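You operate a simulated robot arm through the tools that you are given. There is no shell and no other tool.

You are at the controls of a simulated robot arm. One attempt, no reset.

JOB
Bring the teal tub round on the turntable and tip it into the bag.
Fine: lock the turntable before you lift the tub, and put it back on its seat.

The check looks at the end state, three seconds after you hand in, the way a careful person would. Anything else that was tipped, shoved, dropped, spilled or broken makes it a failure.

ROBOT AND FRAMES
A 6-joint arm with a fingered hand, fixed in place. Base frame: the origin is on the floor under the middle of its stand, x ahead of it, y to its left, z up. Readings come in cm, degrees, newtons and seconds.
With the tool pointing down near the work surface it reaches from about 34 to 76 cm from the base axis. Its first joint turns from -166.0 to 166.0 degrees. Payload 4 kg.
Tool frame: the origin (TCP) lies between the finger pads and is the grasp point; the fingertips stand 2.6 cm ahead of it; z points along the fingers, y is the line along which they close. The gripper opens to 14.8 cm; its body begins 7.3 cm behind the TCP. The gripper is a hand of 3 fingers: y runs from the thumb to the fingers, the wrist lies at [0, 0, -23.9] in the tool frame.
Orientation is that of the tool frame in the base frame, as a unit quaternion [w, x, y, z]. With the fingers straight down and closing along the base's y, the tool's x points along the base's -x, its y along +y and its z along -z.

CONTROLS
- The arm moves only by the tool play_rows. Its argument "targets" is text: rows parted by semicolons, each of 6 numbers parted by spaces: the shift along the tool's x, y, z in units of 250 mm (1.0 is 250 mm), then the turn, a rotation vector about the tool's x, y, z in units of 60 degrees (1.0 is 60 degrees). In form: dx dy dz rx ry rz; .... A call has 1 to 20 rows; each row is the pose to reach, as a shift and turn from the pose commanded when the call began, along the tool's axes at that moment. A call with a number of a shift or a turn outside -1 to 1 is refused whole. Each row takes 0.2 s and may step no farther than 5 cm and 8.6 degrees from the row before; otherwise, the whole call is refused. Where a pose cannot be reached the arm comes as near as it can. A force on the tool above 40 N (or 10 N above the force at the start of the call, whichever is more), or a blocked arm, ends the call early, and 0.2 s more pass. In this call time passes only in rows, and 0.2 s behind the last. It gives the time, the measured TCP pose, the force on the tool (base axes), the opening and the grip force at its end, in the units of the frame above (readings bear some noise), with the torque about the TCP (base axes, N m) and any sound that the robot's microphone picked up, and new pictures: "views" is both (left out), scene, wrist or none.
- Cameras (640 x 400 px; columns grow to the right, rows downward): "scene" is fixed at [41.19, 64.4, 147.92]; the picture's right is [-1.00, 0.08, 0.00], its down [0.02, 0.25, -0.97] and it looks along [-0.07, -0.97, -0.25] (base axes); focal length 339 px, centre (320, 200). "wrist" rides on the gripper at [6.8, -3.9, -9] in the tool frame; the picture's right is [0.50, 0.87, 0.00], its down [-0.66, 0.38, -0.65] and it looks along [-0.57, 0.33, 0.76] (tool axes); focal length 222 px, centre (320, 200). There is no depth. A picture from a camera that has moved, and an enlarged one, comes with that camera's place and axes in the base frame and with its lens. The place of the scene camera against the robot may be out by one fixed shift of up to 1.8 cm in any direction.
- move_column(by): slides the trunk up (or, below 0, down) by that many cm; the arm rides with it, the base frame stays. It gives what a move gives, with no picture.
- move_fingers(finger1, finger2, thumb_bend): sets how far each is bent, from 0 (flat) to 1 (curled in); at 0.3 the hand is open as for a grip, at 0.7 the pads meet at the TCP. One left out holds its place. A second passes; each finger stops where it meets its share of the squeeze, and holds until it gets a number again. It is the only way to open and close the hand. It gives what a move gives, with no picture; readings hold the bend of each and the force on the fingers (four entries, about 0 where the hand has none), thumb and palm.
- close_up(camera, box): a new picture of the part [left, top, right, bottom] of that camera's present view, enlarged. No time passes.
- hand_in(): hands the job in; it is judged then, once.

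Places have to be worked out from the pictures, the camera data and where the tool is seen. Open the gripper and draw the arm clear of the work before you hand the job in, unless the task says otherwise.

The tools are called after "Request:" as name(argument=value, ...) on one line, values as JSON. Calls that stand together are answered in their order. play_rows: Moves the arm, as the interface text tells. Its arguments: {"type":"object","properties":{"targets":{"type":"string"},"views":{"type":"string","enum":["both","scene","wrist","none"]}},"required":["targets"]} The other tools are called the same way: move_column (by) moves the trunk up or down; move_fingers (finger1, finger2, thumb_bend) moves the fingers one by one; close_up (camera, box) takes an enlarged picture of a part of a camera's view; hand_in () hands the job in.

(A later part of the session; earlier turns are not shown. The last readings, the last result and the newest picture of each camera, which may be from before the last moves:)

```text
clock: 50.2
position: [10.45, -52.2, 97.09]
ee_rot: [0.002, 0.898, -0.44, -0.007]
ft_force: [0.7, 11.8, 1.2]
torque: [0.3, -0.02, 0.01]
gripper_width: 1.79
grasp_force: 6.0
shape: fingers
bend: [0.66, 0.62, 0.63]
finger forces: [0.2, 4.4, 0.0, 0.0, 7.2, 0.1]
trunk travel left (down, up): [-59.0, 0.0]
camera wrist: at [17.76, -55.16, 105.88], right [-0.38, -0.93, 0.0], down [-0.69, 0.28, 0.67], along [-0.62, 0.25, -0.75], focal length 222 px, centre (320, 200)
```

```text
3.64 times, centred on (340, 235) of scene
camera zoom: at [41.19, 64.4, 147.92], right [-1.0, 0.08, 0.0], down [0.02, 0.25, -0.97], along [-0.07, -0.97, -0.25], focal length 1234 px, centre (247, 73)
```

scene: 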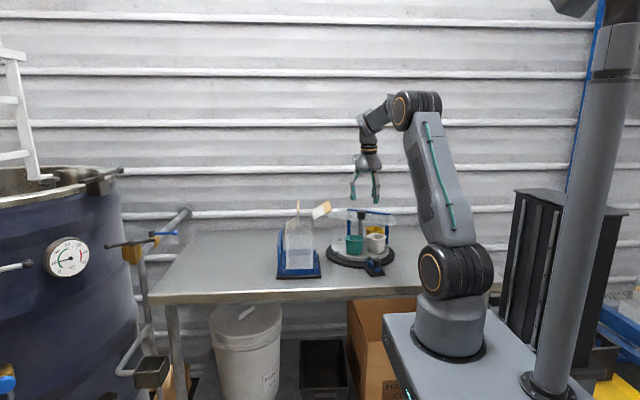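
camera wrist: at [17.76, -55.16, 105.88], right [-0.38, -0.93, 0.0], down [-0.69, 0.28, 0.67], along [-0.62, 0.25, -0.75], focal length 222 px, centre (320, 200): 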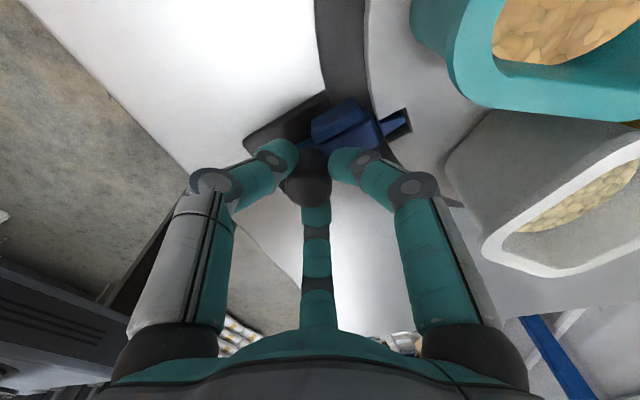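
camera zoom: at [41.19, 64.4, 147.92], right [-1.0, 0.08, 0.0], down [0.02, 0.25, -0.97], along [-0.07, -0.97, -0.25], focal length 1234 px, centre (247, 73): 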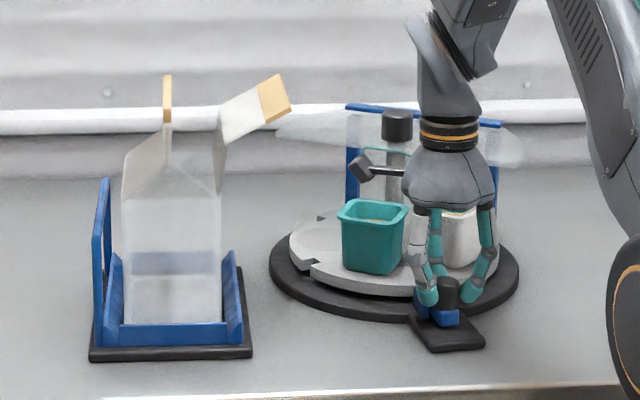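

The bolt is seated in the notch against its stop, so the turntable is locked with the teal tub at the front. I'll open and rise.

Request:
move_fingers(finger1=0.54, finger2=0.54, thumb_bend=0.54)

Request:
play_rows(targets="0 0 -0.06 0 0 0; 0 0 -0.16 0 0 0; 0 0 -0.3 0 0 0; -0.05 -0.05 -0.45 0 0 0; -0.1 -0.1 -0.6 0 0 0; -0.15 -0.15 -0.72 0 0 0", views="both")

Request:
close_up(camera="wrist", box=[260, 0, 520, 180])

Request:
close_up(camera="scene", box=[320, 215, 400, 270])

```text
clock: 51.2
position: [10.38, -52.34, 96.94]
ee_rot: [0.003, 0.898, -0.439, -0.007]
ft_force: [0.4, -0.4, 0.4]
torque: [0.02, -0.02, 0.0]
gripper_width: 4.82
grasp_force: 0.1
shape: fingers
bend: [0.54, 0.54, 0.54]
finger forces: [0.0, 0.1, 0.0, 0.0, 0.0, 0.1]
trunk travel left (down, up): [-59.0, 0.0]
```

```text
clock: 52.6
position: [11.35, -47.03, 114.98]
ee_rot: [0.002, 0.898, -0.44, -0.007]
ft_force: [0.0, -0.3, -0.2]
torque: [-0.02, -0.04, 0.03]
gripper_width: 4.86
grasp_force: 0.0
shape: fingers
bend: [0.54, 0.54, 0.54]
finger forces: [0.0, 0.0, 0.0, 0.0, 0.0, 0.0]
trunk travel left (down, up): [-59.0, 0.0]
camera wrist: at [18.66, -50.01, 123.9], right [-0.38, -0.93, 0.0], down [-0.69, 0.29, 0.66], along [-0.62, 0.25, -0.75], focal length 222 px, centre (320, 200)
```

scene: 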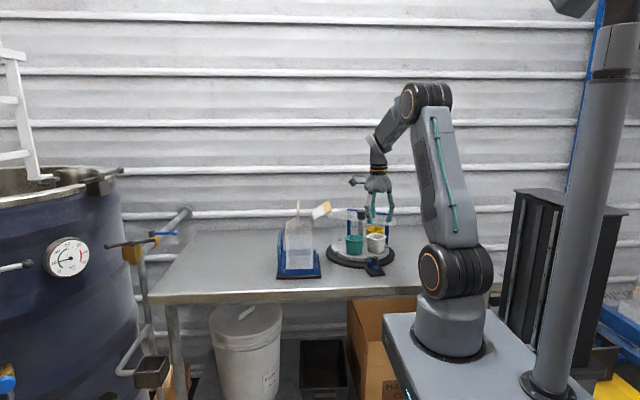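
wrist: 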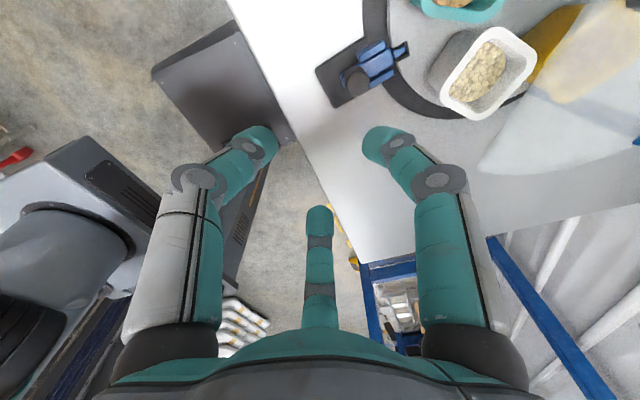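

```text
2.22 times, centred on (390, 90) of wrist
camera zoom: at [18.66, -50.01, 123.9], right [-0.38, -0.93, 0.0], down [-0.69, 0.29, 0.66], along [-0.62, 0.25, -0.75], focal length 494 px, centre (164, 444)
```

zoom: 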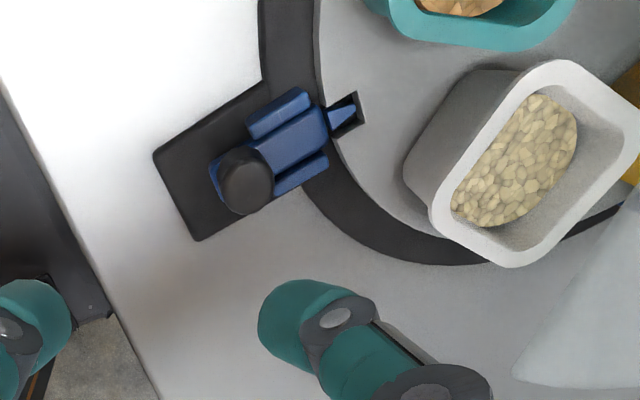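

```text
7.27 times, centred on (360, 242) of scene
camera zoom: at [41.19, 64.4, 147.92], right [-1.0, 0.08, 0.0], down [0.02, 0.25, -0.97], along [-0.07, -0.97, -0.25], focal length 2468 px, centre (29, -109)
```

zoom: 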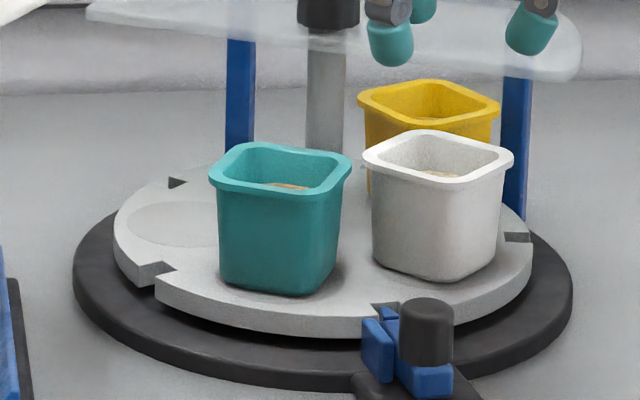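

The table is locked and the teal tub is at the front-right seat. I plan to take the tub from outside with the hand horizontal, two fingers on its side walls and the thumb up, so it can be poured by a clean roll. I'll go to a clear high spot and turn the hand so the thumb points outward.

Request:
play_rows(targets="0.05 -0.038 -0.057 0 0 0.14; 0.1 -0.075 -0.114 0 0 0.28; 0.15 -0.113 -0.171 0 0 0.42; 0.2 -0.15 -0.229 0 0 0.56; 0.25 -0.188 -0.286 0 0 0.70; 0.3 -0.226 -0.343 0 0 0.84; 0.355 -0.264 -0.4 0 0 0.98", views="none")

Request:
play_rows(targets="0 0 0 0 0 0.13; 0 0 0 0 0 0.26; 0 0 0 0 0 0.39; 0 0 0 0 0 0.52; 0 0 0 0 0 0.65; 0 0 0 0 0 0.75", views="both")

```text
clock: 54.2
position: [22.09, -50.13, 124.9]
ee_rot: [-0.006, -0.565, 0.825, 0.006]
ft_force: [0.4, 0.3, -0.3]
torque: [-0.02, 0.01, 0.0]
gripper_width: 4.87
grasp_force: 0.0
shape: fingers
bend: [0.54, 0.54, 0.54]
finger forces: [0.0, 0.1, 0.0, 0.1, 0.1, 0.0]
trunk travel left (down, up): [-59.0, 0.0]
```

```text
clock: 55.6
position: [22.19, -50.03, 124.78]
ee_rot: [-0.007, -0.208, 0.978, 0.003]
ft_force: [-0.8, 0.0, 0.0]
torque: [0.0, -0.03, 0.01]
gripper_width: 4.85
grasp_force: 0.1
shape: fingers
bend: [0.54, 0.54, 0.54]
finger forces: [0.1, 0.0, 0.1, 0.0, 0.1, 0.0]
trunk travel left (down, up): [-59.0, 0.0]
camera wrist: at [17.66, -56.43, 133.88], right [-0.81, 0.59, 0.01], down [0.46, 0.61, 0.65], along [0.37, 0.53, -0.76], focal length 222 px, centre (320, 200)
```

scene: 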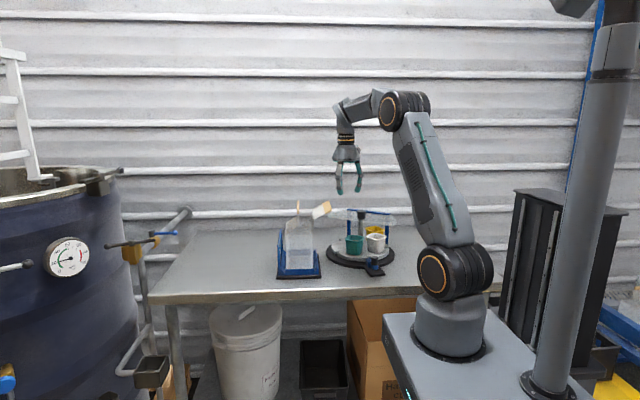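
wrist: 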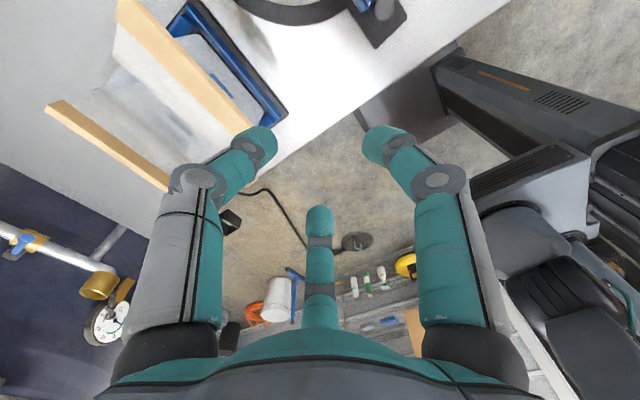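

This gives a useful view down into the bag. I'll enlarge it to locate the sticks and the mouth.

Request:
close_up(camera="wrist", box=[30, 0, 300, 200])

```text
2.00 times, centred on (165, 100) of wrist
camera zoom: at [17.66, -56.43, 133.88], right [-0.81, 0.59, 0.01], down [0.46, 0.61, 0.65], along [0.37, 0.53, -0.76], focal length 444 px, centre (630, 400)
```

zoom: 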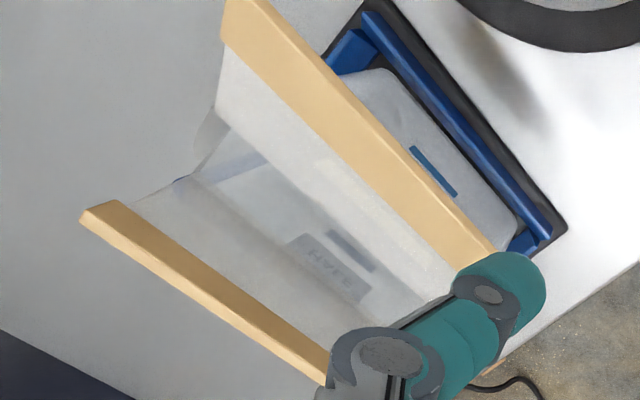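

The bag mouth at its top runs from x≈34.2 (fold) to x≈39.7 (far stick), over y≈−52…−64, with stick tops near z=115. I'll pitch the hand up to horizontal, moving outward a little and staying above everything.

Request:
play_rows(targets="0.003 -0.04 -0.01 0.125 0 0; 0.007 -0.08 -0.02 0.25 0 0; 0.01 -0.12 -0.03 0.375 0 0; 0.014 -0.16 -0.045 0.5 0 0; 0.017 -0.2 -0.055 0.625 0 0; 0.021 -0.24 -0.065 0.75 0 0; 0.025 -0.28 -0.075 0.875 0 0; 0.028 -0.32 -0.088 1.0 0 0", views="scene")

Request:
play_rows(targets="0 0 0 0.125 0 0; 0 0 0 0.25 0 0; 0 0 0 0.375 0 0; 0 0 0 0.5 0 0", views="both")

```text
clock: 57.4
position: [25.08, -56.84, 126.76]
ee_rot: [0.1, -0.193, 0.865, -0.453]
ft_force: [0.0, -0.5, 0.7]
torque: [0.01, -0.02, 0.06]
gripper_width: 4.85
grasp_force: 0.1
shape: fingers
bend: [0.54, 0.54, 0.54]
finger forces: [0.0, 0.0, 0.0, 0.1, 0.0, 0.1]
out of reach, approached as far as the arm can: row 8
trunk travel left (down, up): [-59.0, 0.0]
```

scene: 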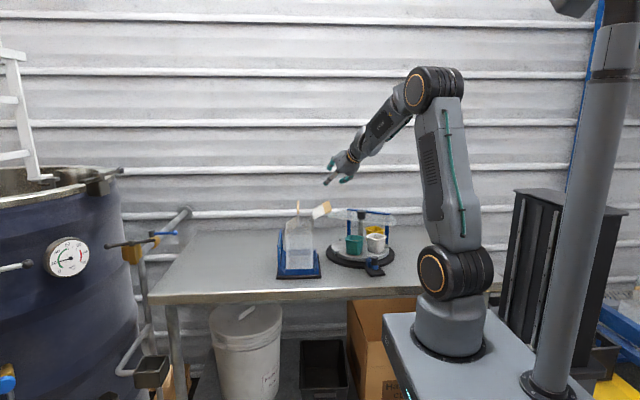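

```text
clock: 58.4
position: [25.1, -56.97, 126.78]
ee_rot: [0.146, -0.159, 0.719, -0.66]
ft_force: [-0.6, 0.0, 0.4]
torque: [0.0, -0.04, 0.0]
gripper_width: 4.9
grasp_force: 0.0
shape: fingers
bend: [0.54, 0.54, 0.54]
finger forces: [0.0, 0.0, 0.1, 0.0, 0.0, 0.1]
out of reach, approached as far as the arm can: row 1, 2
trunk travel left (down, up): [-59.0, 0.0]
camera wrist: at [15.3, -51.97, 131.37], right [-0.48, -0.15, -0.86], down [0.3, 0.9, -0.32], along [0.82, -0.42, -0.39], focal length 222 px, centre (320, 200)
```

scene: 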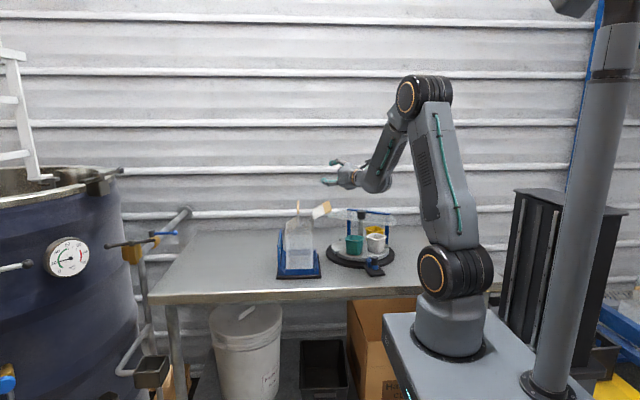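
wrist: 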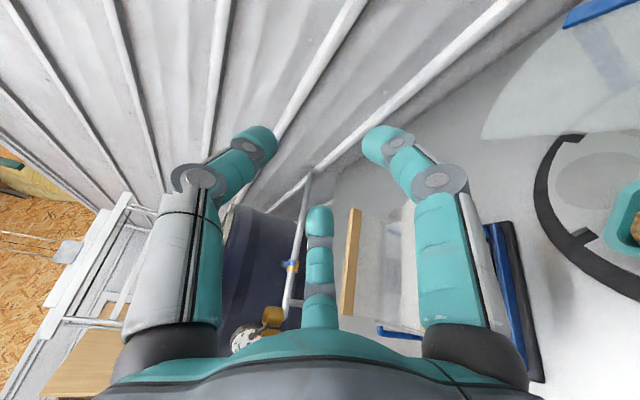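

The hand is now horizontal (heading ≈ −65°, 5° nose-down) with the thumb up. Next I'll swing the heading to ≈ −118°, the tub's outward-to-post line, still high up, and look.

Request:
play_rows(targets="0 0 0 0 0.126 0; 0 0 0 0 0.252 0; 0 0 0 0 0.378 0; 0 0 0 0 0.504 0; 0 0 0 0 0.63 0; 0 0 0 0 0.756 0; 0 0 0 0 0.883 0", views="both")

```text
clock: 60.0
position: [20.68, -57.67, 122.85]
ee_rot: [0.074, -0.074, 0.716, -0.69]
ft_force: [-0.2, -2.4, -0.2]
torque: [-0.03, -0.01, 0.07]
gripper_width: 4.87
grasp_force: 0.1
shape: fingers
bend: [0.54, 0.54, 0.54]
finger forces: [0.0, 0.0, 0.0, 0.0, 0.0, 0.0]
out of reach, approached as far as the arm can: row 1, 2, 3, 4, 5, 6, 7
trunk travel left (down, up): [-59.0, 0.0]
camera wrist: at [12.21, -50.39, 127.19], right [-0.49, -0.07, -0.87], down [0.5, 0.79, -0.35], along [0.71, -0.61, -0.35], focal length 222 px, centre (320, 200)
```

scene: 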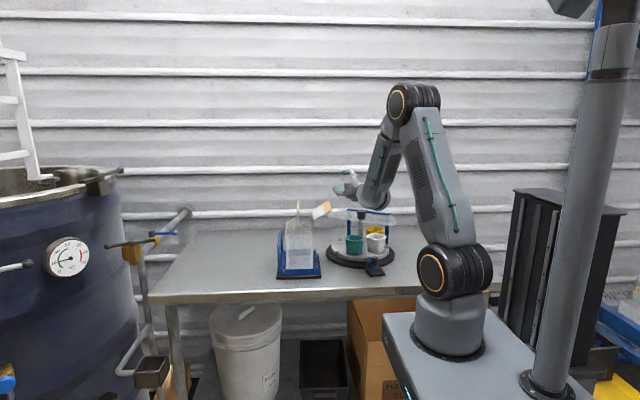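
wrist: 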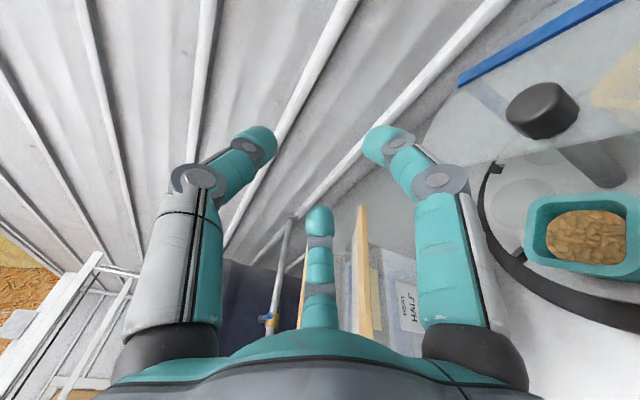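

The swing was clipped, which suggests a wrist-roll limit when the heading is that far off the arm's plane with the thumb up. Rolling the hand so finger 1 is up should free that joint, so I'll roll −120° in two steps.

Request:
play_rows(targets="0 0 0 0 0 -0.14; 0 0 0 0 0 -0.28; 0 0 0 0 0 -0.42; 0 0 0 0 0 -0.56; 0 0 0 0 0 -0.70; 0 0 0 0 0 -0.84; 0 0 0 0 0 -0.98", views="none")

Request:
play_rows(targets="0 0 0 0 0 -0.14; 0 0 0 0 0 -0.28; 0 0 0 0 0 -0.42; 0 0 0 0 0 -0.56; 0 0 0 0 0 -0.70; 0 0 0 0 0 -0.84; 0 0 0 0 0 -0.98", views="both")

```text
clock: 61.6
position: [20.75, -57.23, 123.17]
ee_rot: [0.276, 0.416, -0.587, 0.638]
ft_force: [-0.4, -0.5, 0.5]
torque: [0.01, 0.02, -0.01]
gripper_width: 4.89
grasp_force: 0.0
shape: fingers
bend: [0.54, 0.54, 0.54]
finger forces: [0.0, 0.1, 0.1, 0.1, 0.1, 0.1]
trunk travel left (down, up): [-59.0, 0.0]
```

```text
clock: 63.2
position: [20.72, -57.38, 123.13]
ee_rot: [0.554, 0.651, -0.307, 0.42]
ft_force: [-0.2, -0.4, 0.2]
torque: [-0.01, -0.01, -0.01]
gripper_width: 4.89
grasp_force: 0.1
shape: fingers
bend: [0.54, 0.54, 0.54]
finger forces: [0.1, 0.0, 0.1, 0.1, 0.0, 0.0]
trunk travel left (down, up): [-59.0, 0.0]
camera wrist: at [25.26, -47.24, 127.62], right [-0.52, -0.14, 0.84], down [-0.76, 0.52, -0.38], along [-0.39, -0.84, -0.38], focal length 222 px, centre (320, 200)
```

scene: 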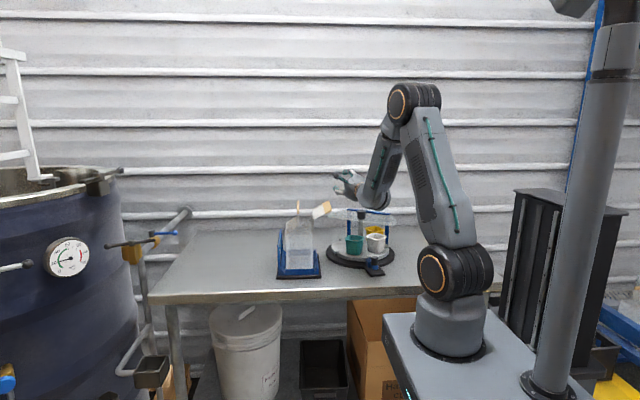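
wrist: 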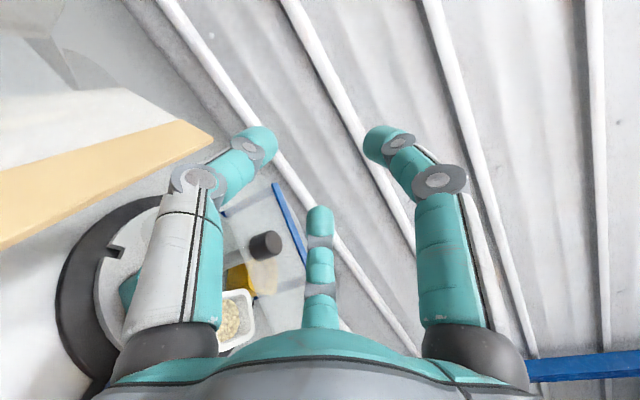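

The roll went through cleanly and finger 1 is now up. I'll retry the heading swing to −118°, which is 40° clockwise about the vertical.

Request:
play_rows(targets="0 0 0 -0.0985 -0.0515 0.004; 0 0 0 -0.197 -0.103 0.008; 0 0 0 -0.2955 -0.1545 0.012; 0 0 0 -0.394 -0.206 0.016; 0 0 0 -0.4925 -0.2575 0.02; 0 0 0 -0.591 -0.309 0.024", views="both")

```text
clock: 64.6
position: [1.45, -50.18, 112.0]
ee_rot: [0.673, 0.52, -0.456, 0.262]
ft_force: [-0.3, 0.4, -0.5]
torque: [0.01, 0.03, 0.0]
gripper_width: 4.92
grasp_force: 0.1
shape: fingers
bend: [0.54, 0.54, 0.54]
finger forces: [0.0, 0.0, 0.1, 0.1, 0.0, 0.0]
out of reach, approached as far as the arm can: row 1, 2, 3, 4, 5, 6
trunk travel left (down, up): [-59.0, 0.0]
camera wrist: at [10.73, -43.75, 115.79], right [-0.49, 0.22, 0.84], down [-0.38, 0.82, -0.44], along [-0.78, -0.54, -0.32], focal length 222 px, centre (320, 200)
```

scene: 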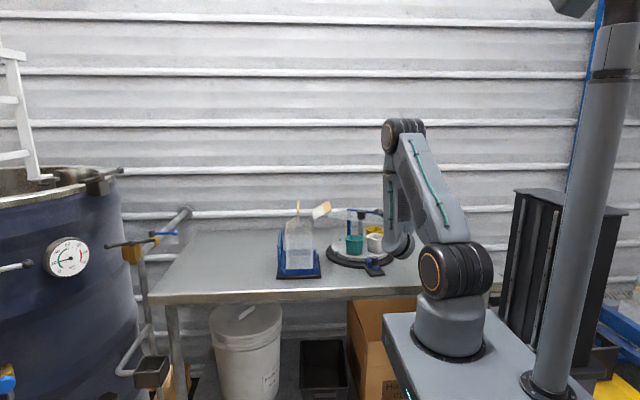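
wrist: 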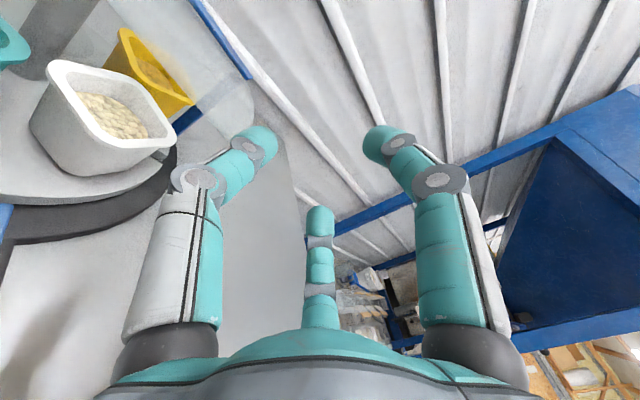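

The arm swung its base to follow that heading, though nothing was touched and forces are about zero. It is lower and left of the turntable now, so I'll first go straight up to a safe height.

Request:
play_rows(targets="0.12 0.063 0.006 0 0 0; 0.24 0.125 0.012 0 0 0; 0.36 0.188 0.018 0 0 0; 0.461 0.24 0.022 0 0 0", views="scene")

```text
clock: 65.6
position: [-3.05, -50.8, 120.47]
ee_rot: [0.675, 0.519, -0.449, 0.271]
ft_force: [0.6, 0.0, 0.3]
torque: [0.0, 0.0, -0.02]
gripper_width: 4.93
grasp_force: 0.0
shape: fingers
bend: [0.54, 0.54, 0.54]
finger forces: [0.0, 0.0, 0.0, 0.1, 0.0, 0.1]
out of reach, approached as far as the arm can: row 1, 2, 3, 4
trunk travel left (down, up): [-59.0, 0.0]
```

scene: 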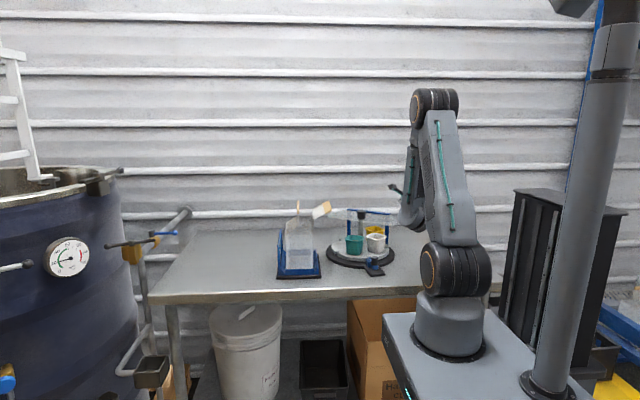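

Rising keeps pulling the hand toward −x with that heading. I'll return to a natural in-plane heading (≈ −75°) above the area between the turntable and the bag, then test lower down.

Request:
play_rows(targets="0.066 -0.106 -0.007 0.084 0.043 0.0055; 0.132 -0.211 -0.014 0.168 0.086 0.011; 0.198 -0.317 -0.021 0.252 0.13 0.0165; 0.265 -0.423 -0.028 0.335 0.173 0.022; 0.331 -0.528 -0.035 0.419 0.216 0.0275; 0.397 -0.634 -0.042 0.503 0.259 0.033", views="scene")

```text
clock: 67.0
position: [15.01, -55.98, 121.93]
ee_rot: [0.565, 0.629, -0.286, 0.451]
ft_force: [0.8, 1.0, -0.5]
torque: [-0.03, 0.02, 0.01]
gripper_width: 4.9
grasp_force: 0.0
shape: fingers
bend: [0.54, 0.54, 0.54]
finger forces: [0.0, 0.0, 0.0, 0.0, 0.0, 0.1]
trunk travel left (down, up): [-59.0, 0.0]
```

scene: 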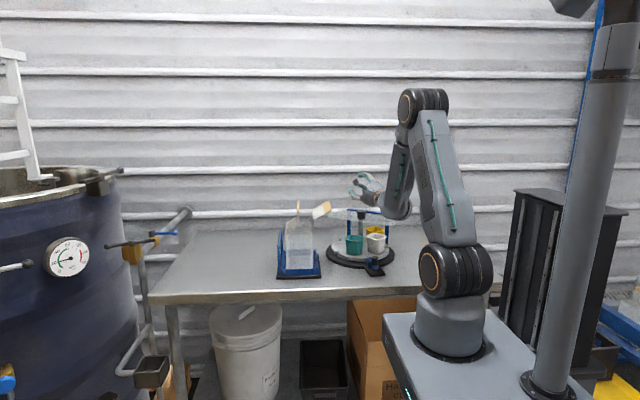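

That pose was reached exactly. I'll look closely at the arm's wrist structure to understand its limits.

Request:
close_up(camera="scene", box=[330, 80, 500, 300])

```text
1.82 times, centred on (415, 190) of scene
camera zoom: at [41.19, 64.4, 147.92], right [-1.0, 0.08, 0.0], down [0.02, 0.25, -0.97], along [-0.07, -0.97, -0.25], focal length 617 px, centre (147, 218)
```

zoom: 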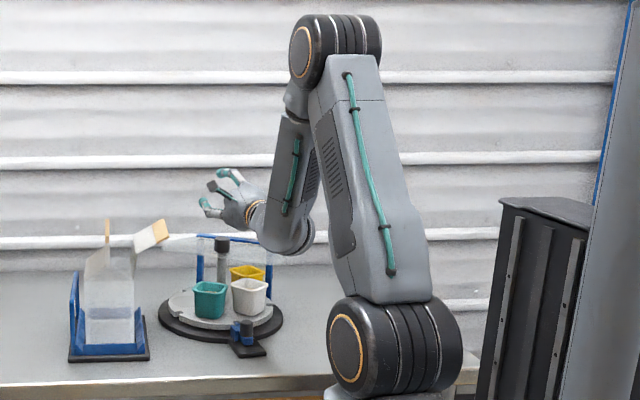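

The forearm hangs nearly vertical with a roll joint above and a bend joint at the wrist. To see whether the heading limit is one-sided, I'll test a left swing of 24° here.

Request:
play_rows(targets="0 0 0 0.119 0.06 0.006; 0 0 0 0.238 0.121 0.012; 0 0 0 0.356 0.181 0.018", views="none")

```text
clock: 67.8
position: [15.03, -56.01, 121.9]
ee_rot: [0.459, 0.675, -0.15, 0.558]
ft_force: [0.2, 0.1, -0.3]
torque: [0.01, 0.0, -0.01]
gripper_width: 4.89
grasp_force: 0.0
shape: fingers
bend: [0.54, 0.54, 0.54]
finger forces: [0.0, 0.0, 0.1, 0.0, 0.0, 0.0]
trunk travel left (down, up): [-59.0, 0.0]
```

Left is free, so the limit is one-sided: the wrist is in the unfavourable branch. I'll go back to tool-down and then tilt toward the right side instead, which puts the forearm roll on the side I need. First I'll undo the swing, then pitch down.

Request:
play_rows(targets="0 0 0 -0.119 -0.06 -0.006; 0 0 0 -0.238 -0.121 -0.012; 0 0 0 -0.356 -0.181 -0.018", views="none")

Request:
play_rows(targets="0 0 0 0.057 -0.111 0; 0 0 0 0.1135 -0.223 0; 0 0 0 0.17 -0.334 0; 0 0 0 0.227 -0.4455 0; 0 0 0 0.284 -0.557 0; 0 0 0 0.34 -0.668 0; 0 0 0 0.397 -0.78 0; 0 0 0 0.454 -0.891 0", views="none")

Request:
play_rows(targets="0 0 0 0.057 -0.111 0; 0 0 0 0.1135 -0.223 0; 0 0 0 0.17 -0.334 0; 0 0 0 0.235 -0.46 0", views="both")

```text
clock: 68.6
position: [14.98, -55.87, 121.95]
ee_rot: [0.566, 0.629, -0.287, 0.449]
ft_force: [-0.2, -0.4, -0.7]
torque: [-0.01, 0.02, 0.05]
gripper_width: 4.87
grasp_force: 0.1
shape: fingers
bend: [0.54, 0.54, 0.54]
finger forces: [0.0, 0.0, 0.0, 0.0, 0.1, 0.0]
trunk travel left (down, up): [-59.0, 0.0]
```

```text
clock: 70.4
position: [16.81, -55.94, 122.33]
ee_rot: [0.191, 0.851, -0.438, 0.218]
ft_force: [-7.1, 0.0, -3.1]
torque: [-0.19, -0.45, 0.39]
gripper_width: 4.91
grasp_force: 0.1
shape: fingers
bend: [0.54, 0.54, 0.54]
finger forces: [0.0, 0.0, 0.0, 0.1, 0.1, 0.0]
out of reach, approached as far as the arm can: row 6, 7
trunk travel left (down, up): [-59.0, 0.0]
```

```text
clock: 71.4
position: [15.13, -55.98, 121.88]
ee_rot: [0.011, 0.909, -0.415, 0.008]
ft_force: [0.3, -0.5, 0.7]
torque: [0.01, -0.03, 0.0]
gripper_width: 4.89
grasp_force: 0.0
shape: fingers
bend: [0.54, 0.54, 0.54]
finger forces: [0.0, 0.0, 0.0, 0.0, 0.1, 0.1]
trunk travel left (down, up): [-59.0, 0.0]
camera wrist: at [22.28, -58.35, 131.1], right [-0.33, -0.95, 0.02], down [-0.72, 0.26, 0.64], along [-0.61, 0.19, -0.77], focal length 222 px, centre (320, 200)
```

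scene: 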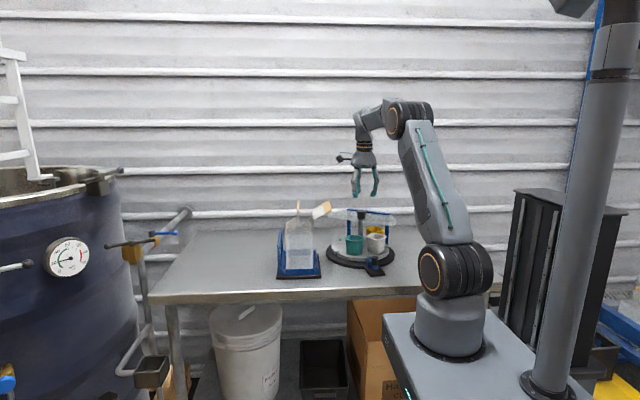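
wrist: 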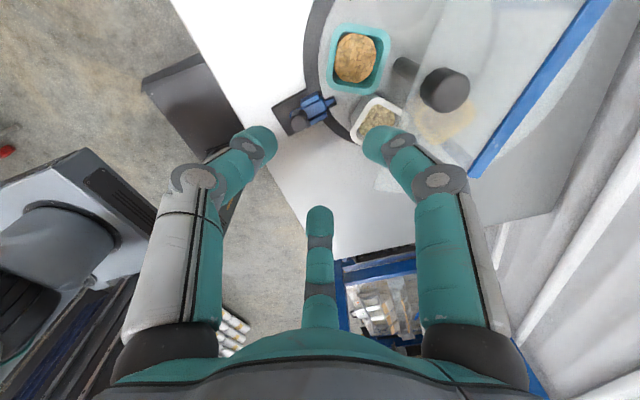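

The hand is tool-down again. Now I'll tilt the hand toward its right side (azimuth ≈ −165°), moving slightly back and up, so the wrist enters the other branch.

Request:
play_rows(targets="-0.031 0.006 -0.02 -0.112 -0.055 0; -0.063 0.012 -0.04 -0.225 -0.11 0; -0.094 0.017 -0.06 -0.337 -0.164 0; -0.126 0.023 -0.08 -0.45 -0.219 0; -0.157 0.029 -0.1 -0.562 -0.274 0; -0.188 0.034 -0.12 -0.674 -0.329 0; -0.22 0.04 -0.14 -0.787 -0.383 0; -0.251 0.046 -0.16 -0.899 -0.438 0", views="both")

```text
clock: 73.2
position: [10.05, -51.93, 125.78]
ee_rot: [0.328, 0.785, -0.366, -0.377]
ft_force: [-0.4, 0.3, 0.7]
torque: [-0.01, 0.0, -0.02]
gripper_width: 4.88
grasp_force: 0.2
shape: fingers
bend: [0.54, 0.54, 0.54]
finger forces: [0.0, 0.0, 0.1, 0.0, 0.0, 0.0]
trunk travel left (down, up): [-59.0, 0.0]
camera wrist: at [21.8, -53.23, 124.88], right [-0.06, -0.86, 0.51], down [0.13, 0.5, 0.86], along [-0.99, 0.12, 0.08], focal length 222 px, centre (320, 200)
```

scene: 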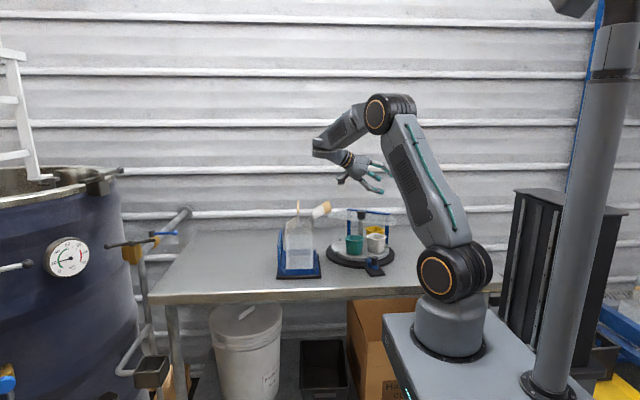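
wrist: 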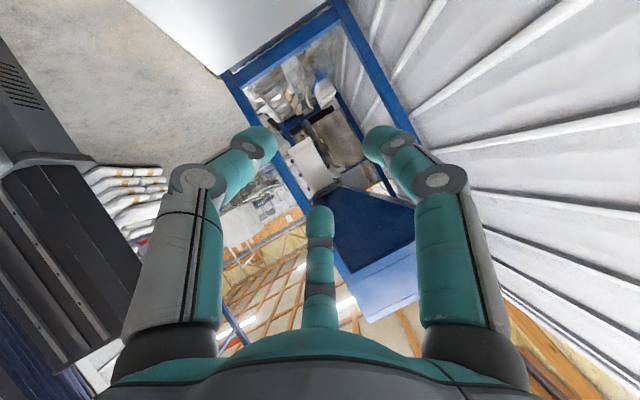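

The tilt went through with no flags, so this branch works. Next I'll raise the hand to horizontal and swing the heading to −118° while moving to (22, −51, 122).

Request:
play_rows(targets="0.034 -0.043 -0.048 -0.096 0.082 0; 0.067 -0.085 -0.095 -0.193 0.163 0; 0.101 -0.128 -0.143 -0.289 0.245 0; 0.135 -0.17 -0.19 -0.386 0.326 0; 0.169 -0.213 -0.238 -0.482 0.408 0; 0.202 -0.255 -0.285 -0.579 0.489 0; 0.236 -0.298 -0.333 -0.675 0.571 0", views="both")

```text
clock: 74.8
position: [22.05, -50.83, 122.14]
ee_rot: [0.667, 0.7, -0.103, -0.234]
ft_force: [0.0, -0.2, -0.6]
torque: [0.03, 0.01, -0.03]
gripper_width: 4.91
grasp_force: 0.1
shape: fingers
bend: [0.54, 0.54, 0.54]
finger forces: [0.0, 0.0, 0.0, 0.1, 0.0, 0.0]
trunk travel left (down, up): [-59.0, 0.0]
camera wrist: at [31.42, -45.61, 116.91], right [0.58, -0.31, 0.75], down [-0.2, 0.84, 0.5], along [-0.79, -0.44, 0.43], focal length 222 px, centre (320, 200)
```

scene: 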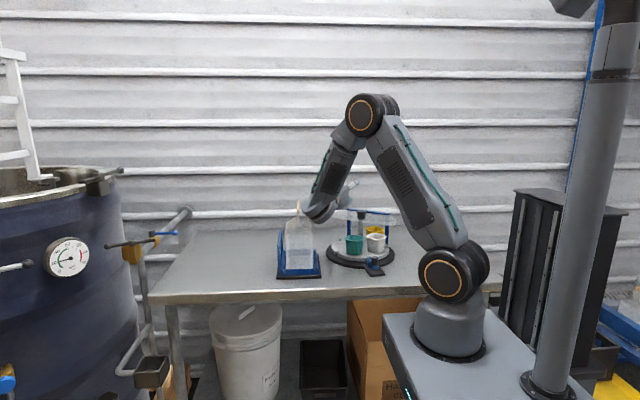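
wrist: 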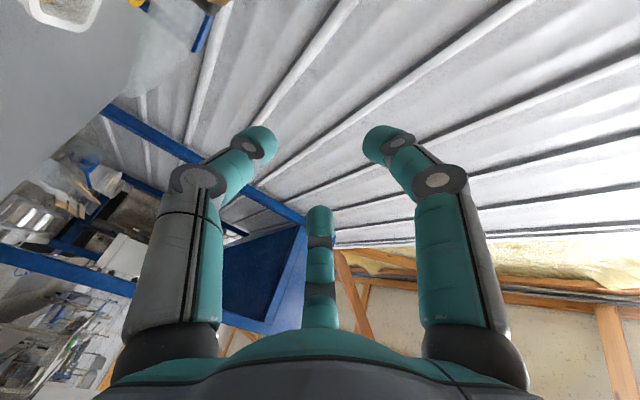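

Heading −118° is reached and horizontal, currently with the thumb down. I'll roll −169° about the hand axis in three calls to bring the thumb up.

Request:
play_rows(targets="0 0 0 0 0 -0.14; 0 0 0 0 0 -0.28; 0 0 0 0 0 -0.42; 0 0 0 0 0 -0.56; 0 0 0 0 0 -0.70; 0 0 0 0 0 -0.84; 0 0 0 0 0 -0.98", views="none")

Request:
play_rows(targets="0 0 0 0 0 -0.14; 0 0 0 0 0 -0.28; 0 0 0 0 0 -0.42; 0 0 0 0 0 -0.56; 0 0 0 0 0 -0.70; 0 0 0 0 0 -0.84; 0 0 0 0 0 -0.98", views="none")

Request:
play_rows(targets="0 0 0 0 0 -0.14; 0 0 0 0 0 -0.28; 0 0 0 0 0 -0.42; 0 0 0 0 0 -0.56; 0 0 0 0 0 -0.70; 0 0 0 0 0 -0.86", views="both")

```text
clock: 76.4
position: [22.0, -50.88, 122.07]
ee_rot: [0.464, 0.66, 0.254, -0.533]
ft_force: [-0.2, -0.7, -0.1]
torque: [0.0, -0.04, 0.0]
gripper_width: 4.88
grasp_force: 0.0
shape: fingers
bend: [0.54, 0.54, 0.54]
finger forces: [0.0, 0.0, 0.0, 0.0, 0.1, 0.0]
trunk travel left (down, up): [-59.0, 0.0]
```

```text
clock: 78.0
position: [21.84, -50.92, 122.14]
ee_rot: [-0.142, -0.451, -0.545, 0.692]
ft_force: [-0.3, 0.0, 0.4]
torque: [0.01, 0.02, 0.01]
gripper_width: 4.9
grasp_force: 0.1
shape: fingers
bend: [0.54, 0.54, 0.54]
finger forces: [0.1, 0.1, 0.1, 0.0, 0.1, 0.0]
trunk travel left (down, up): [-59.0, 0.0]
```

```text
refused: row 6 steps farther than a row can; nothing moved
```

Request:
play_rows(targets="0 0 0 0 0 -0.14; 0 0 0 0 0 -0.28; 0 0 0 0 0 -0.42; 0 0 0 0 0 -0.56; 0 0 0 0 0 -0.70; 0 0 0 0 0 -0.84; 0 0 0 0 0 -0.86", views="both")

```text
clock: 79.6
position: [22.0, -50.89, 121.97]
ee_rot: [-0.174, 0.169, 0.687, -0.685]
ft_force: [-0.1, -0.4, -0.8]
torque: [0.0, -0.06, -0.03]
gripper_width: 4.89
grasp_force: 0.1
shape: fingers
bend: [0.54, 0.54, 0.54]
finger forces: [0.1, 0.0, 0.1, 0.0, 0.1, 0.0]
trunk travel left (down, up): [-59.0, 0.0]
camera wrist: at [20.22, -39.76, 125.96], right [-0.45, 0.24, -0.86], down [0.88, 0.27, -0.38], along [0.14, -0.93, -0.33], focal length 222 px, centre (320, 200)
```

scene: 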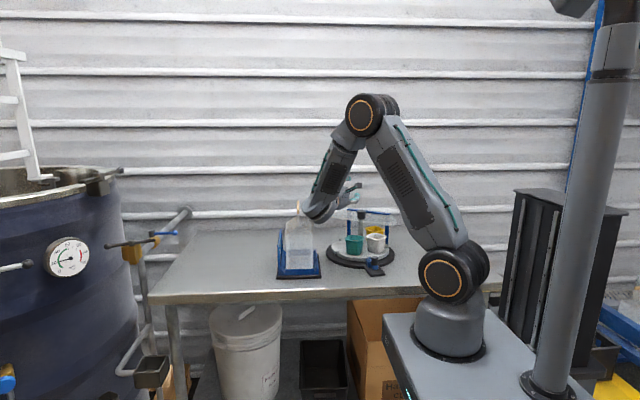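
wrist: 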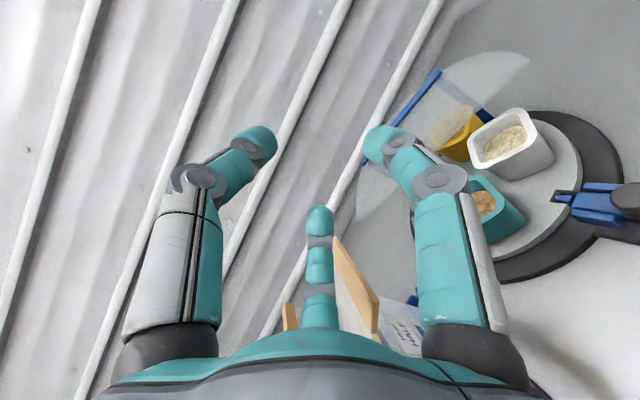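

The hand is now exactly horizontal, heading −118°, thumb up. I'll enlarge the teal tub in this view to measure its position.

Request:
close_up(camera="wrist", box=[360, 40, 640, 290])

Request:
close_up(camera="scene", box=[320, 205, 400, 270])

```text
1.60 times, centred on (500, 165) of wrist
camera zoom: at [20.22, -39.76, 125.96], right [-0.45, 0.24, -0.86], down [0.88, 0.27, -0.38], along [0.14, -0.93, -0.33], focal length 355 px, centre (32, 256)
```

zoom: 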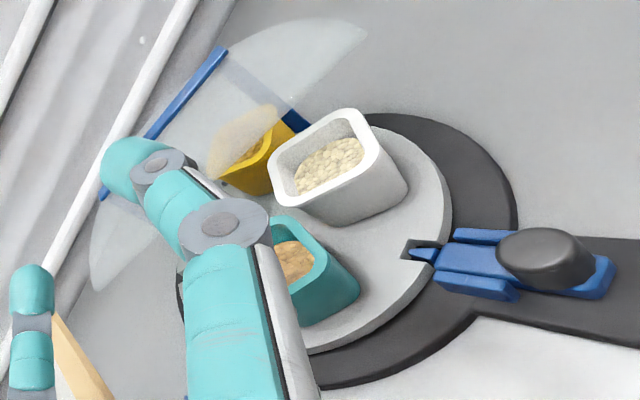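

```text
6.15 times, centred on (360, 238) of scene
camera zoom: at [41.19, 64.4, 147.92], right [-1.0, 0.08, 0.0], down [0.02, 0.25, -0.97], along [-0.07, -0.97, -0.25], focal length 2088 px, centre (74, -31)
```

zoom: 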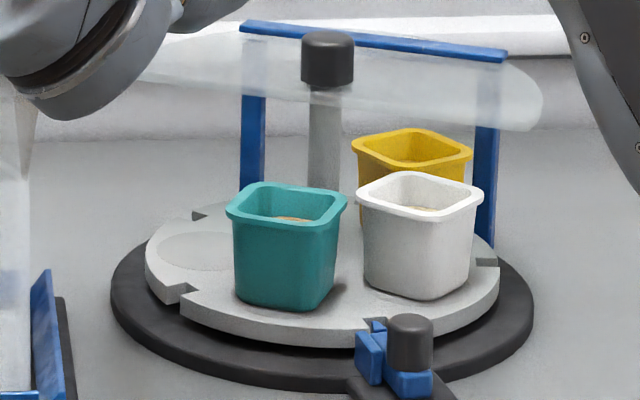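

The teal tub's centre is at about (16.75, −61.7), rim top near z=100. I'll open the two side fingers to just clear the tub, keep the thumb up, and step sideways to stay clear of the bag's stick before lowering to z≈104.

Request:
move_fingers(finger1=0.43, finger2=0.43, thumb_bend=0.3)

Request:
play_rows(targets="0.07 0 0 0 0 0; 0.141 0 0 0 0 0; 0.141 0.18 0 0 0 0; 0.141 0.36 0 0 0 0; 0.141 0.54 0 0 0 0; 0.141 0.72 0 0 0 0", views="both")

Request:
close_up(camera="wrist", box=[280, 40, 560, 250])

Request:
close_up(camera="scene", box=[260, 150, 460, 290])

```text
clock: 80.6
position: [21.92, -50.86, 121.93]
ee_rot: [-0.173, 0.17, 0.687, -0.685]
ft_force: [-1.2, 0.7, -0.3]
torque: [0.01, 0.0, 0.0]
gripper_width: 10.64
grasp_force: 0.0
shape: fingers
bend: [0.43, 0.43, 0.3]
finger forces: [0.1, 0.1, 0.0, 0.0, 0.0, 0.1]
trunk travel left (down, up): [-59.0, 0.0]
```

```text
clock: 82.0
position: [18.71, -49.11, 104.03]
ee_rot: [-0.172, 0.17, 0.688, -0.685]
ft_force: [0.0, -0.2, -0.5]
torque: [0.0, 0.0, -0.02]
gripper_width: 10.67
grasp_force: 0.2
shape: fingers
bend: [0.43, 0.43, 0.3]
finger forces: [0.0, 0.1, 0.0, 0.0, 0.0, 0.1]
trunk travel left (down, up): [-59.0, 0.0]
camera wrist: at [16.93, -38.06, 108.0], right [-0.44, 0.24, -0.86], down [0.88, 0.27, -0.38], along [0.14, -0.93, -0.33], focal length 222 px, centre (320, 200)
```

scene: 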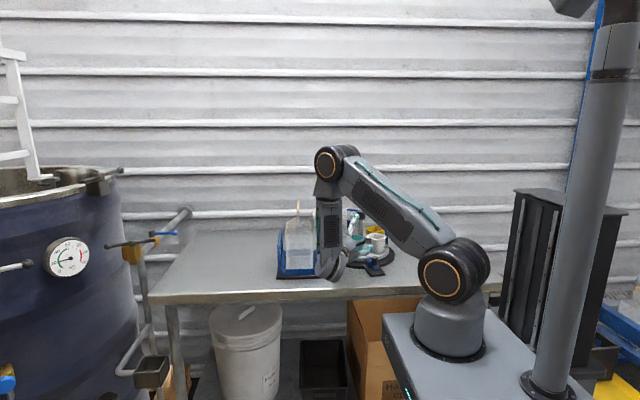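
wrist: 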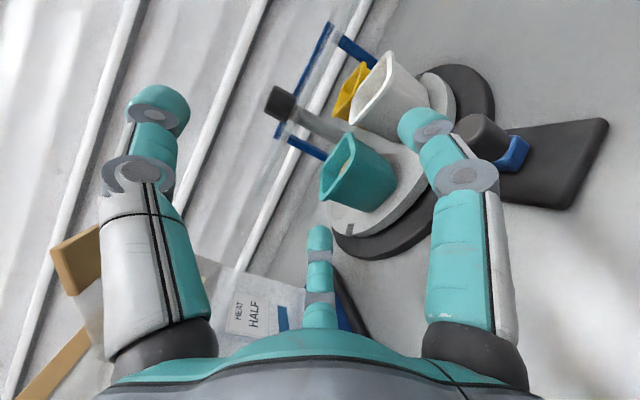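

```text
1.90 times, centred on (420, 145) of wrist
camera zoom: at [16.93, -38.06, 108.0], right [-0.44, 0.24, -0.86], down [0.88, 0.27, -0.38], along [0.14, -0.93, -0.33], focal length 423 px, centre (130, 305)
```

zoom: 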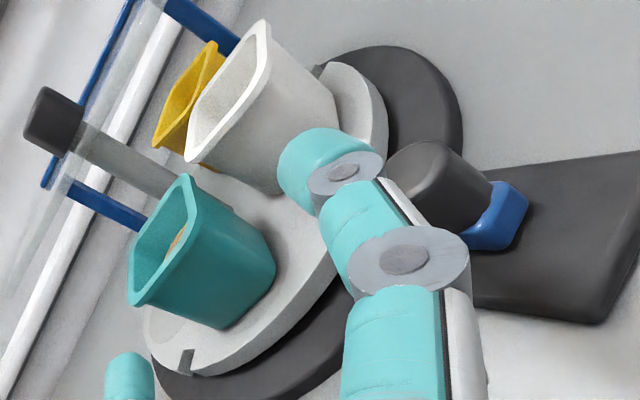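

```text
2.86 times, centred on (360, 220) of scene
camera zoom: at [41.19, 64.4, 147.92], right [-1.0, 0.08, 0.0], down [0.02, 0.25, -0.97], along [-0.07, -0.97, -0.25], focal length 970 px, centre (206, 143)
```

zoom: 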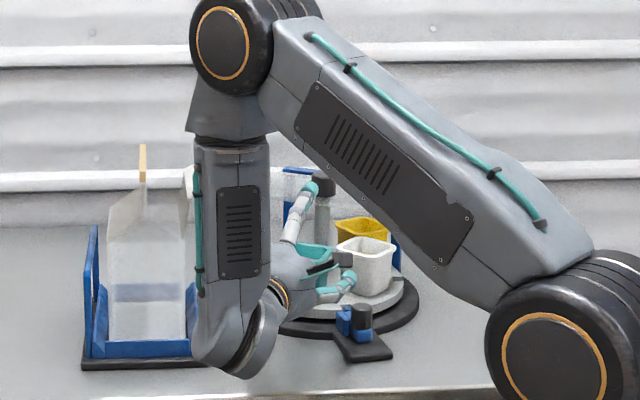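

No contact, and the tub is in view ahead. I'll zoom on it to refine its lateral position relative to the hand.

Request:
close_up(camera="wrist", box=[300, 110, 420, 230])

Request:
close_up(camera="scene", box=[330, 215, 400, 265])

```text
3.33 times, centred on (360, 170) of wrist
camera zoom: at [16.93, -38.06, 108.0], right [-0.44, 0.24, -0.86], down [0.88, 0.27, -0.38], along [0.14, -0.93, -0.33], focal length 740 px, centre (187, 300)
```

zoom: 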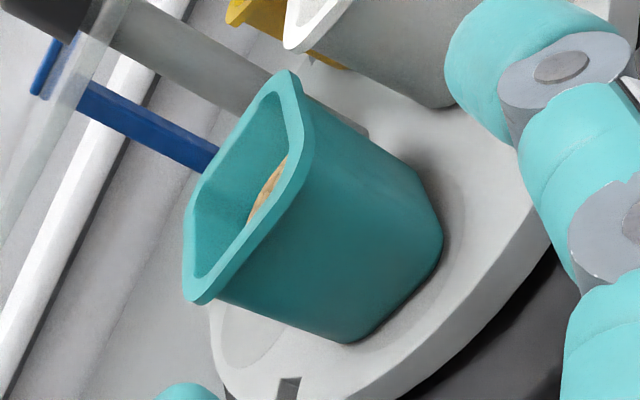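

```text
8.00 times, centred on (365, 240) of scene
camera zoom: at [41.19, 64.4, 147.92], right [-1.0, 0.08, 0.0], down [0.02, 0.25, -0.97], along [-0.07, -0.97, -0.25], focal length 2715 px, centre (-40, -120)
```

zoom: 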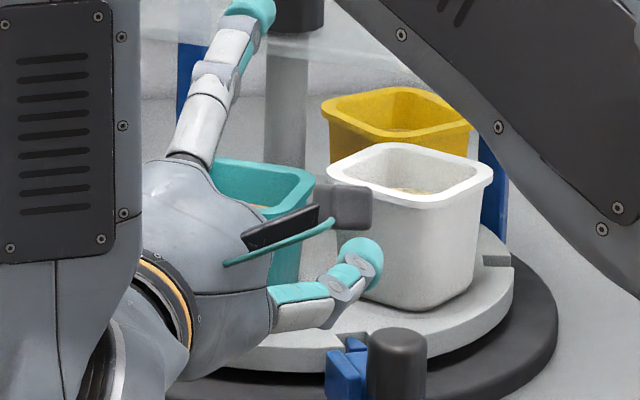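

The tub's lateral offset is about 3.7 cm to the hand's left and roughly 12 cm ahead. I'll lower to z≈98.3, then step left 3.7 cm to line up.

Request:
play_rows(targets="0 0.08 0 0 0 0; 0 0.16 0 0 0 0; 0 0.229 0 0 0 0; -0.05 0.229 0 0 0 0; -0.1 0.229 0 0 0 0; -0.148 0.229 0 0 0 0", views="both")

Request:
close_up(camera="wrist", box=[260, 80, 460, 250])

Request:
close_up(camera="scene", box=[280, 200, 400, 290])

```text
clock: 83.4
position: [22.13, -50.91, 98.26]
ee_rot: [-0.172, 0.169, 0.687, -0.685]
ft_force: [0.1, -1.0, -0.1]
torque: [0.02, 0.0, -0.03]
gripper_width: 10.64
grasp_force: 0.1
shape: fingers
bend: [0.43, 0.43, 0.3]
finger forces: [0.1, 0.0, 0.1, 0.1, 0.0, 0.0]
trunk travel left (down, up): [-59.0, 0.0]
camera wrist: at [20.32, -39.73, 102.24], right [-0.45, 0.24, -0.86], down [0.88, 0.27, -0.38], along [0.14, -0.93, -0.33], focal length 222 px, centre (320, 200)
```

scene: 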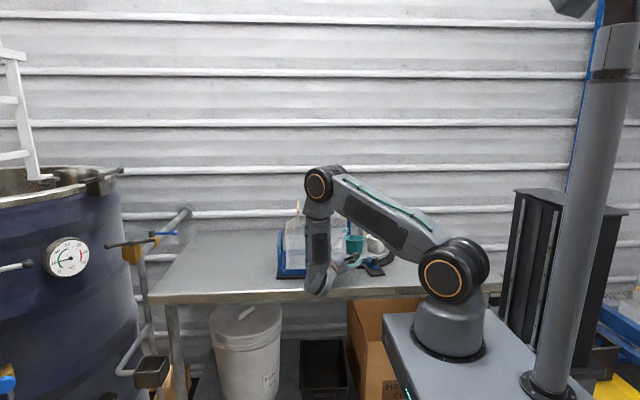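
wrist: 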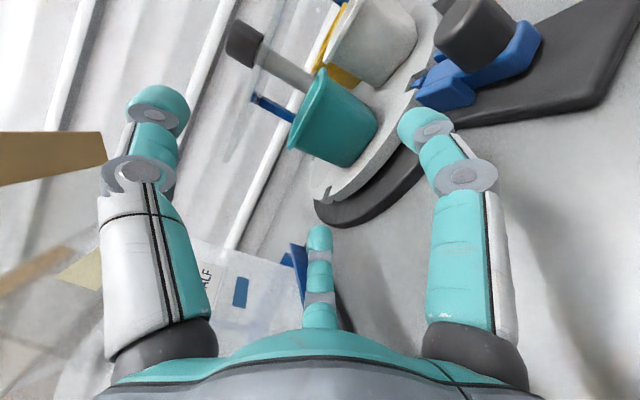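

```text
2.35 times, centred on (360, 165) of wrist
camera zoom: at [20.32, -39.73, 102.24], right [-0.45, 0.24, -0.86], down [0.88, 0.27, -0.38], along [0.14, -0.93, -0.33], focal length 523 px, centre (226, 282)
```

zoom: 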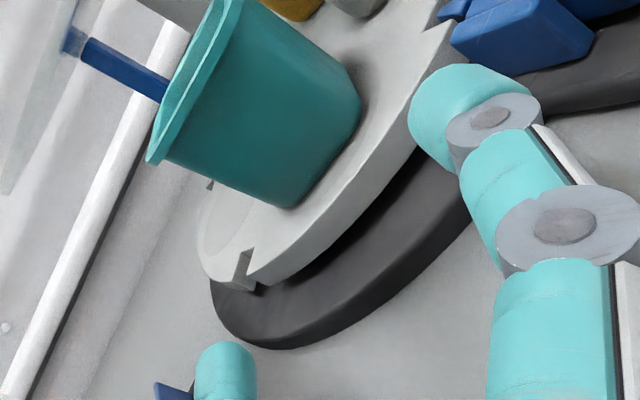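

```text
4.44 times, centred on (340, 245) of scene
camera zoom: at [41.19, 64.4, 147.92], right [-1.0, 0.08, 0.0], down [0.02, 0.25, -0.97], along [-0.07, -0.97, -0.25], focal length 1508 px, centre (231, 0)
```

zoom: 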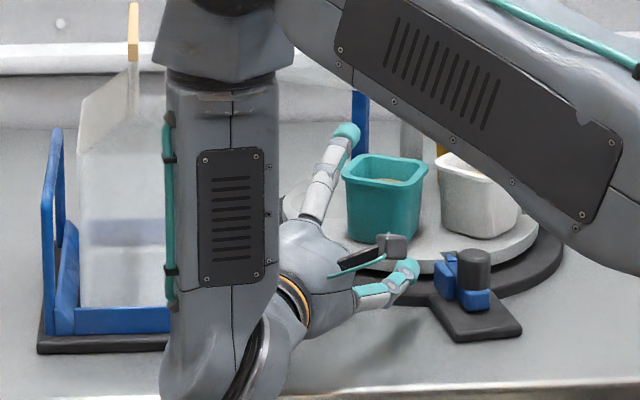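

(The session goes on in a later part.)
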